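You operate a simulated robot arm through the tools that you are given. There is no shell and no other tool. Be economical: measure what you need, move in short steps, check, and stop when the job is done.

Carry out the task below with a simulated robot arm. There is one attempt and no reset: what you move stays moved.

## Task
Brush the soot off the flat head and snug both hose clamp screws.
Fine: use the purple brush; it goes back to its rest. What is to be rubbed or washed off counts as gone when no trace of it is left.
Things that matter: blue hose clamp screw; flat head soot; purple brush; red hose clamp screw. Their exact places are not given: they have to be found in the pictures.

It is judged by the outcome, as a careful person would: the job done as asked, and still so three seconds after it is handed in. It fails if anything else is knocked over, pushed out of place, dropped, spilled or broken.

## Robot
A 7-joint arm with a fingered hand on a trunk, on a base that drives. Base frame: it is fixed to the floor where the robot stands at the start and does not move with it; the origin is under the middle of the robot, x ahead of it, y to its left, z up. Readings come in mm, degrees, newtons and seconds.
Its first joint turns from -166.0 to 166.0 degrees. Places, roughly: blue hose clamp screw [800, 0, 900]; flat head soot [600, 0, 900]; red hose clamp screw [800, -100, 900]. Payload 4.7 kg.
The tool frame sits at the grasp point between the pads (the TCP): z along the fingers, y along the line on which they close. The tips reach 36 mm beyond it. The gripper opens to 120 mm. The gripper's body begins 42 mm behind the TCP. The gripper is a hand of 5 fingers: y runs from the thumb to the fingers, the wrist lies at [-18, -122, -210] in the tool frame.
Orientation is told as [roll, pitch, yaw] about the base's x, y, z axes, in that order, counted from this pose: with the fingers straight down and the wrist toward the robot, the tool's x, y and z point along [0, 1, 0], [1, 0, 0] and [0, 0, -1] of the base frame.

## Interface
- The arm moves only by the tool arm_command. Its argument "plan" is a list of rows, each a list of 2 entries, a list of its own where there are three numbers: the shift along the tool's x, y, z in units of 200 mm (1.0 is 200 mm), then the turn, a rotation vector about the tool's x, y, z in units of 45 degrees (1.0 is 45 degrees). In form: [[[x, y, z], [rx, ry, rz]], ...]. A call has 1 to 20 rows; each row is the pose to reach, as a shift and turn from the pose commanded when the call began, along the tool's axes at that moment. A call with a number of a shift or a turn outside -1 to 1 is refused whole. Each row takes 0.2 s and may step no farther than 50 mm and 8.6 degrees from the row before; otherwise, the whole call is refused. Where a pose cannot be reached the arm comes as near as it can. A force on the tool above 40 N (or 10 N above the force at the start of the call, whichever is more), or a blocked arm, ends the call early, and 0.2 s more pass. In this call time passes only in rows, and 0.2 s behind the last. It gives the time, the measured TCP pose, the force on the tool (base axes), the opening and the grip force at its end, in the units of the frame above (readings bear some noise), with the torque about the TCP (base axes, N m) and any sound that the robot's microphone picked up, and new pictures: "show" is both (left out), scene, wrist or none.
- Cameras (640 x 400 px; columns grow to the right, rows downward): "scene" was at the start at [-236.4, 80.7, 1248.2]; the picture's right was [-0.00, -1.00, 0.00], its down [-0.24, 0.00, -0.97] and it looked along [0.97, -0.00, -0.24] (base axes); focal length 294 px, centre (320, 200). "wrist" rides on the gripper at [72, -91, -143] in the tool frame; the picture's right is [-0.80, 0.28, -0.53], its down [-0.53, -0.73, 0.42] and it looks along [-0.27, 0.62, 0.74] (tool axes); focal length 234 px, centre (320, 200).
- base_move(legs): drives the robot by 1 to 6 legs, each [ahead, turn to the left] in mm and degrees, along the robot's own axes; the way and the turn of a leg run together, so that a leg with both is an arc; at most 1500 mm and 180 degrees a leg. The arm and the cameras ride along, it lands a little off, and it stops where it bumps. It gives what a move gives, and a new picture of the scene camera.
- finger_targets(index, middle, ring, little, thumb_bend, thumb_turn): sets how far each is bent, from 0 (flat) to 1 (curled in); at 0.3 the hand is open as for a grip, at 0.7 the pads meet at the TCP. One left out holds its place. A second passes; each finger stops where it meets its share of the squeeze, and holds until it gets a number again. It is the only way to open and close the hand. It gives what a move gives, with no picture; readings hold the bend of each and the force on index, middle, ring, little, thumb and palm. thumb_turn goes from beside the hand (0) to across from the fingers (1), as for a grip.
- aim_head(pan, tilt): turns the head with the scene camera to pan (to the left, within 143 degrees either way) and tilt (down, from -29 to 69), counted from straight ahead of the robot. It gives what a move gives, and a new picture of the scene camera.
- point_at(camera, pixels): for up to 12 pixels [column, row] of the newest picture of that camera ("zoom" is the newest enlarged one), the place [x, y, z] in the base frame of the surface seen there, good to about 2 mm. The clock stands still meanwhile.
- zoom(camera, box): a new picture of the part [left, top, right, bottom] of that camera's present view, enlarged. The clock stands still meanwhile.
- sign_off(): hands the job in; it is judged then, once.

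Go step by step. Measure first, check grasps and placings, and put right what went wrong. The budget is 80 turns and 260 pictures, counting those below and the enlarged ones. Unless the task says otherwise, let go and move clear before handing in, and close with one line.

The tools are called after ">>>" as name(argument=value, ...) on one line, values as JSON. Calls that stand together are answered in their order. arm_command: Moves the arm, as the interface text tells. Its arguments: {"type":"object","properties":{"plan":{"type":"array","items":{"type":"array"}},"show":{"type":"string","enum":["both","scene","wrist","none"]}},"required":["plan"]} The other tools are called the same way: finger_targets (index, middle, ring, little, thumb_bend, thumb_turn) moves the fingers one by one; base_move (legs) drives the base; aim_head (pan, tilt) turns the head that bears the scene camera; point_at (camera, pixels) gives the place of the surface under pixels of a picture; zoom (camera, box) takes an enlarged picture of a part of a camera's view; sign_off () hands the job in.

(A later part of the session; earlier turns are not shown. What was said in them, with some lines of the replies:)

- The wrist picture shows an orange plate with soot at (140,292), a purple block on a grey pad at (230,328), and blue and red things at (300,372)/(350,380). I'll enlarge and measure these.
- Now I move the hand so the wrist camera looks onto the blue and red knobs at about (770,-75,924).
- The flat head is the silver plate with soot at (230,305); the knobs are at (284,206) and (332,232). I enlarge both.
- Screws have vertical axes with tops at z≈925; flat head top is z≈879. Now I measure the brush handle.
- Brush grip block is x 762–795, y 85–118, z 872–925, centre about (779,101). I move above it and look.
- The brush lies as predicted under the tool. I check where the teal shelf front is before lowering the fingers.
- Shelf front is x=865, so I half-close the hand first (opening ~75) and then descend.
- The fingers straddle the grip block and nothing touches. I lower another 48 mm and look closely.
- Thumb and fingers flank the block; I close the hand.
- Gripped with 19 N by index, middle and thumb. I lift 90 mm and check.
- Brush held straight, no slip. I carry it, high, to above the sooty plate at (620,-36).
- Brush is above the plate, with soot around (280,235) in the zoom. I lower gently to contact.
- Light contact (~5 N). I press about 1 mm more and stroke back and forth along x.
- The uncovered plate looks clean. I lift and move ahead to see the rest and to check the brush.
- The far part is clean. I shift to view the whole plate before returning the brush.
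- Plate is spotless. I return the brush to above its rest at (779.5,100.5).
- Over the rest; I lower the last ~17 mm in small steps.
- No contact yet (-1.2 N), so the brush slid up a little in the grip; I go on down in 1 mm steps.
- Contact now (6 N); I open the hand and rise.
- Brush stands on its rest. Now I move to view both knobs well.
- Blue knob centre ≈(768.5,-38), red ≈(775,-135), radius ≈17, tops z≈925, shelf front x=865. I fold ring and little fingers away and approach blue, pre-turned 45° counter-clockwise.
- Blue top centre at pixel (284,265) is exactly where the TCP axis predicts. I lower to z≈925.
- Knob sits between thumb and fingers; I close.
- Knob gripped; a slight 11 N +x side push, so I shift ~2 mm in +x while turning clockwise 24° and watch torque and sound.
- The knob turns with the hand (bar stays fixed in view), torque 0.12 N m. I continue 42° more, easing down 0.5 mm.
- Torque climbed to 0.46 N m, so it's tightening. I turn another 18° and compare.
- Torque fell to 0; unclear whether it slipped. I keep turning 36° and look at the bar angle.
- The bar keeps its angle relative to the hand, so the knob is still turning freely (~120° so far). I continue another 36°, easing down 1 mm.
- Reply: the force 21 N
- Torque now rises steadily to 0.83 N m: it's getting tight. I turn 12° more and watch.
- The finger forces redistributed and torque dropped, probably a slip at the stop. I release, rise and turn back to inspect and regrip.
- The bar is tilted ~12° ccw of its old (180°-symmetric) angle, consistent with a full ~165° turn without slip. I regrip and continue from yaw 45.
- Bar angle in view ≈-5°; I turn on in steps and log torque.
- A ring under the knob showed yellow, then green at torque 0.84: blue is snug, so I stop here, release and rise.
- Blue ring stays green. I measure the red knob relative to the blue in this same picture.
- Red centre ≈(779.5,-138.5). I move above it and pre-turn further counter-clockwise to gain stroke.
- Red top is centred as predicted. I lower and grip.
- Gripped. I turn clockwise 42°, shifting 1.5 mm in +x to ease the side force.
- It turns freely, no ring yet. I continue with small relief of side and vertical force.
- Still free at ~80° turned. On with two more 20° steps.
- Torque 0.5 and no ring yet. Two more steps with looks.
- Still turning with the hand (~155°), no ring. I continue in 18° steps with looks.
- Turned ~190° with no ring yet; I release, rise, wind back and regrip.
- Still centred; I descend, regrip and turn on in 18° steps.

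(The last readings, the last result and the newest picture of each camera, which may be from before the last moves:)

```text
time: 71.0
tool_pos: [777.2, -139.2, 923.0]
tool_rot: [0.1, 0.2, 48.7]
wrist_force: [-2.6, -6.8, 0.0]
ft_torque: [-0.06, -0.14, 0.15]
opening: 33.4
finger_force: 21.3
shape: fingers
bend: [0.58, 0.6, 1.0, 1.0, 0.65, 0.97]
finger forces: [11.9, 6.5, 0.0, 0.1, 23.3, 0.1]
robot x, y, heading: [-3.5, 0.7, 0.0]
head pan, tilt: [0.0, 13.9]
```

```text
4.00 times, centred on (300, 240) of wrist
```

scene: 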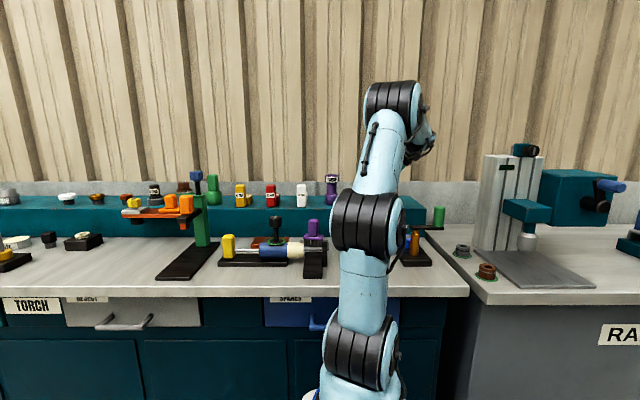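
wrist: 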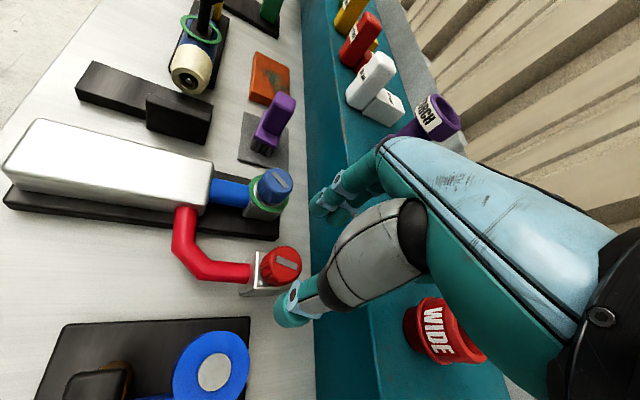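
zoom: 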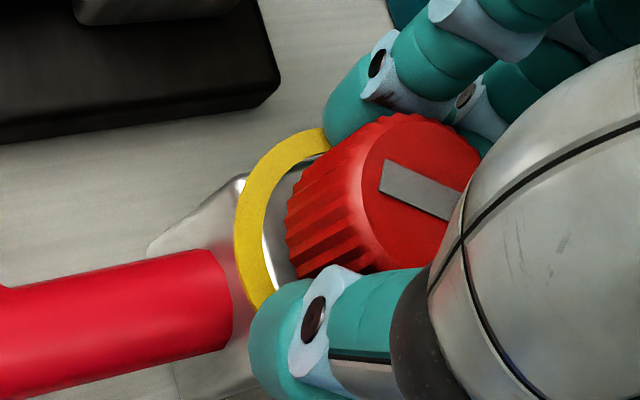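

The ring is yellow, close to snug. I turn in 9° steps with a look each.

>>> arm_command(plan=[[[0, 0, 0], [0, 0, 0.1]], [[0, 0, 0], [0, 0, 0.2]]], show="none")

>>> zoom(camera="wrist", box=[240, 190, 360, 290])

```text
time: 71.6
tool_pos: [777.8, -140.7, 923.1]
tool_rot: [0.0, -0.1, 39.7]
wrist_force: [-12.3, -3.5, -1.8]
ft_torque: [0.08, 0.28, 0.41]
opening: 34.0
finger_force: 21.7
shape: fingers
bend: [0.58, 0.61, 1.0, 1.0, 0.65, 0.98]
finger forces: [14.2, 5.1, 0.0, 0.0, 24.7, 0.1]
robot x, y, heading: [1.2, -1.5, 0.1]
head pan, tilt: [0.0, 13.9]
```

```text
4.00 times, centred on (300, 240) of wrist
```

zoom: 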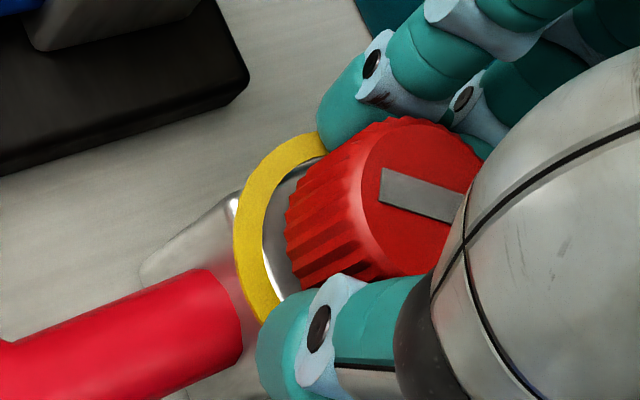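

Still yellow, torque 0.41; another 9°.

>>> arm_command(plan=[[[0, 0, 0], [0, 0, 0.1]], [[0, 0, 0], [0, 0, 0.2]]], show="none")

>>> zoom(camera="wrist", box=[240, 190, 360, 290])

```text
time: 72.2
tool_pos: [776.6, -140.2, 923.5]
tool_rot: [0.1, 0.1, 30.7]
wrist_force: [-20.1, 4.1, -2.9]
ft_torque: [0.43, 0.53, 0.85]
opening: 34.8
finger_force: 26.4
shape: fingers
bend: [0.59, 0.61, 1.0, 1.0, 0.64, 0.99]
finger forces: [21.7, 4.8, 0.0, 0.0, 26.2, 0.0]
robot x, y, heading: [-1.3, 0.1, -0.4]
head pan, tilt: [0.0, 13.9]
```

```text
4.00 times, centred on (300, 240) of wrist
```

zoom: 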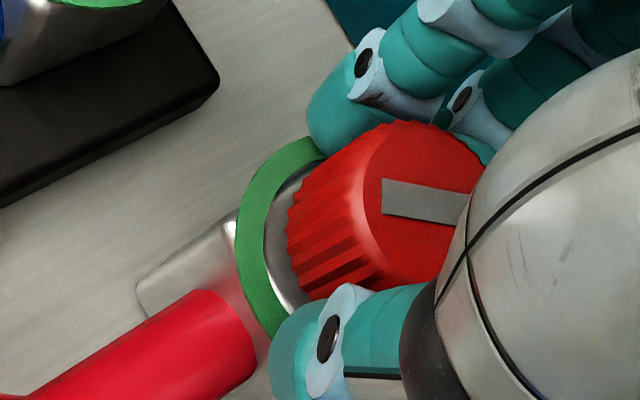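

Red's ring is green: snug. I release, rise and look over everything.

>>> finger_targets(index=0.45, middle=0.45, thumb_bend=0.45)

>>> arm_command(plan=[[[0, 0, -0.1], [0, 0, 0]], [[0, 0, -0.25], [0, 0, 0]], [[0, 0, -0.45], [0, 0, 0]], [[0, -0.1, -0.65], [0, 0, 0]], [[0, -0.25, -0.8], [0, 0, 0]], [[0, -0.4, -0.9], [0, 0, 0]], [[0, -0.55, -0.95], [0, 0, 0]]])

>>> zoom(camera="wrist", box=[60, 100, 380, 300])

```text
time: 73.2
tool_pos: [778.4, -140.8, 924.3]
tool_rot: [0.1, 0.0, 30.6]
wrist_force: [-0.2, 0.3, 0.1]
ft_torque: [0.0, 0.01, 0.01]
opening: 77.4
finger_force: 0.0
shape: fingers
bend: [0.45, 0.45, 1.0, 1.0, 0.45, 0.98]
finger forces: [0.1, 0.1, 0.1, 0.0, 0.0, 0.0]
robot x, y, heading: [-1.5, 3.3, 0.2]
head pan, tilt: [0.0, 13.9]
```

```text
time: 74.8
tool_pos: [683.6, -196.8, 1112.5]
tool_rot: [0.1, -0.1, 30.8]
wrist_force: [-0.4, -0.7, -0.6]
ft_torque: [0.0, 0.03, 0.01]
opening: 78.0
finger_force: 0.0
shape: fingers
bend: [0.45, 0.45, 1.0, 1.0, 0.45, 0.98]
finger forces: [0.0, 0.1, 0.0, 0.0, 0.1, 0.1]
robot x, y, heading: [4.3, -2.0, -0.1]
head pan, tilt: [0.0, 13.9]
```

scene: 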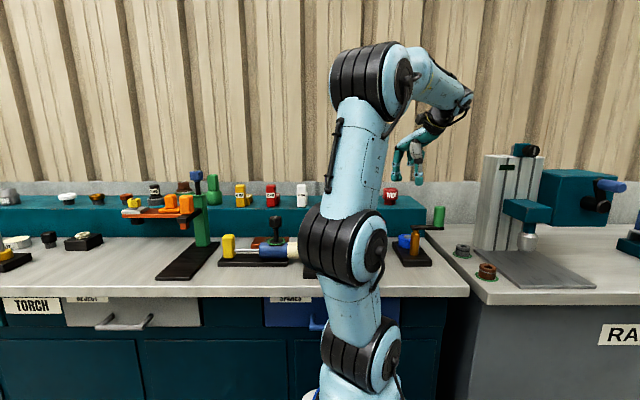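
wrist: 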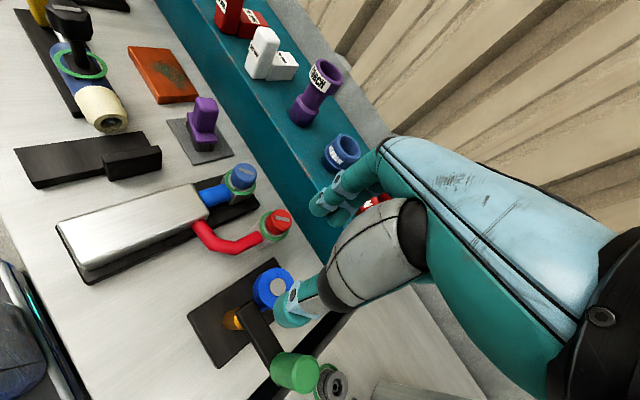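

```text
2.00 times, centred on (220, 200) of wrist
```

zoom: 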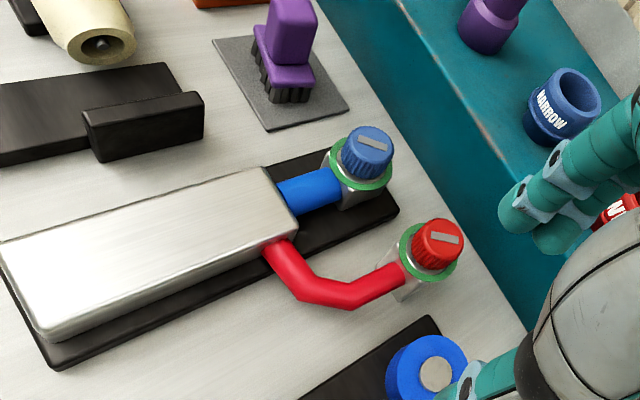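

Both rings are green, the brush is on its rest. One last close look at the plate.

>>> zoom(camera="wrist", box=[50, 170, 220, 290])

```text
3.33 times, centred on (135, 230) of wrist
```

zoom: 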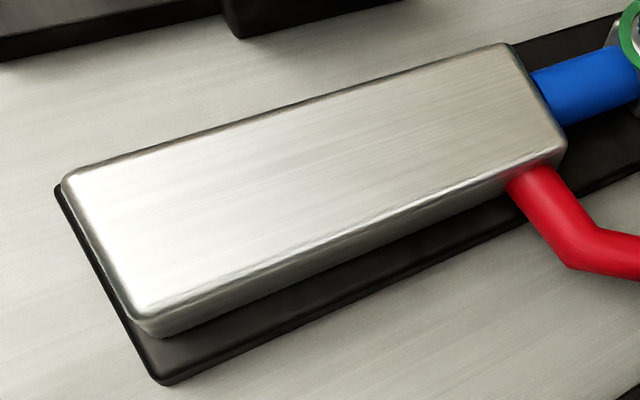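

The plate shows no trace of soot, and the hand is clear; I hand in.

>>> sign_off()

```text
The job is handed in.
```

The soot is brushed off the flat head with no trace left, both hose clamp screws are snug with their rings showing green, and the purple brush is back on its rest.
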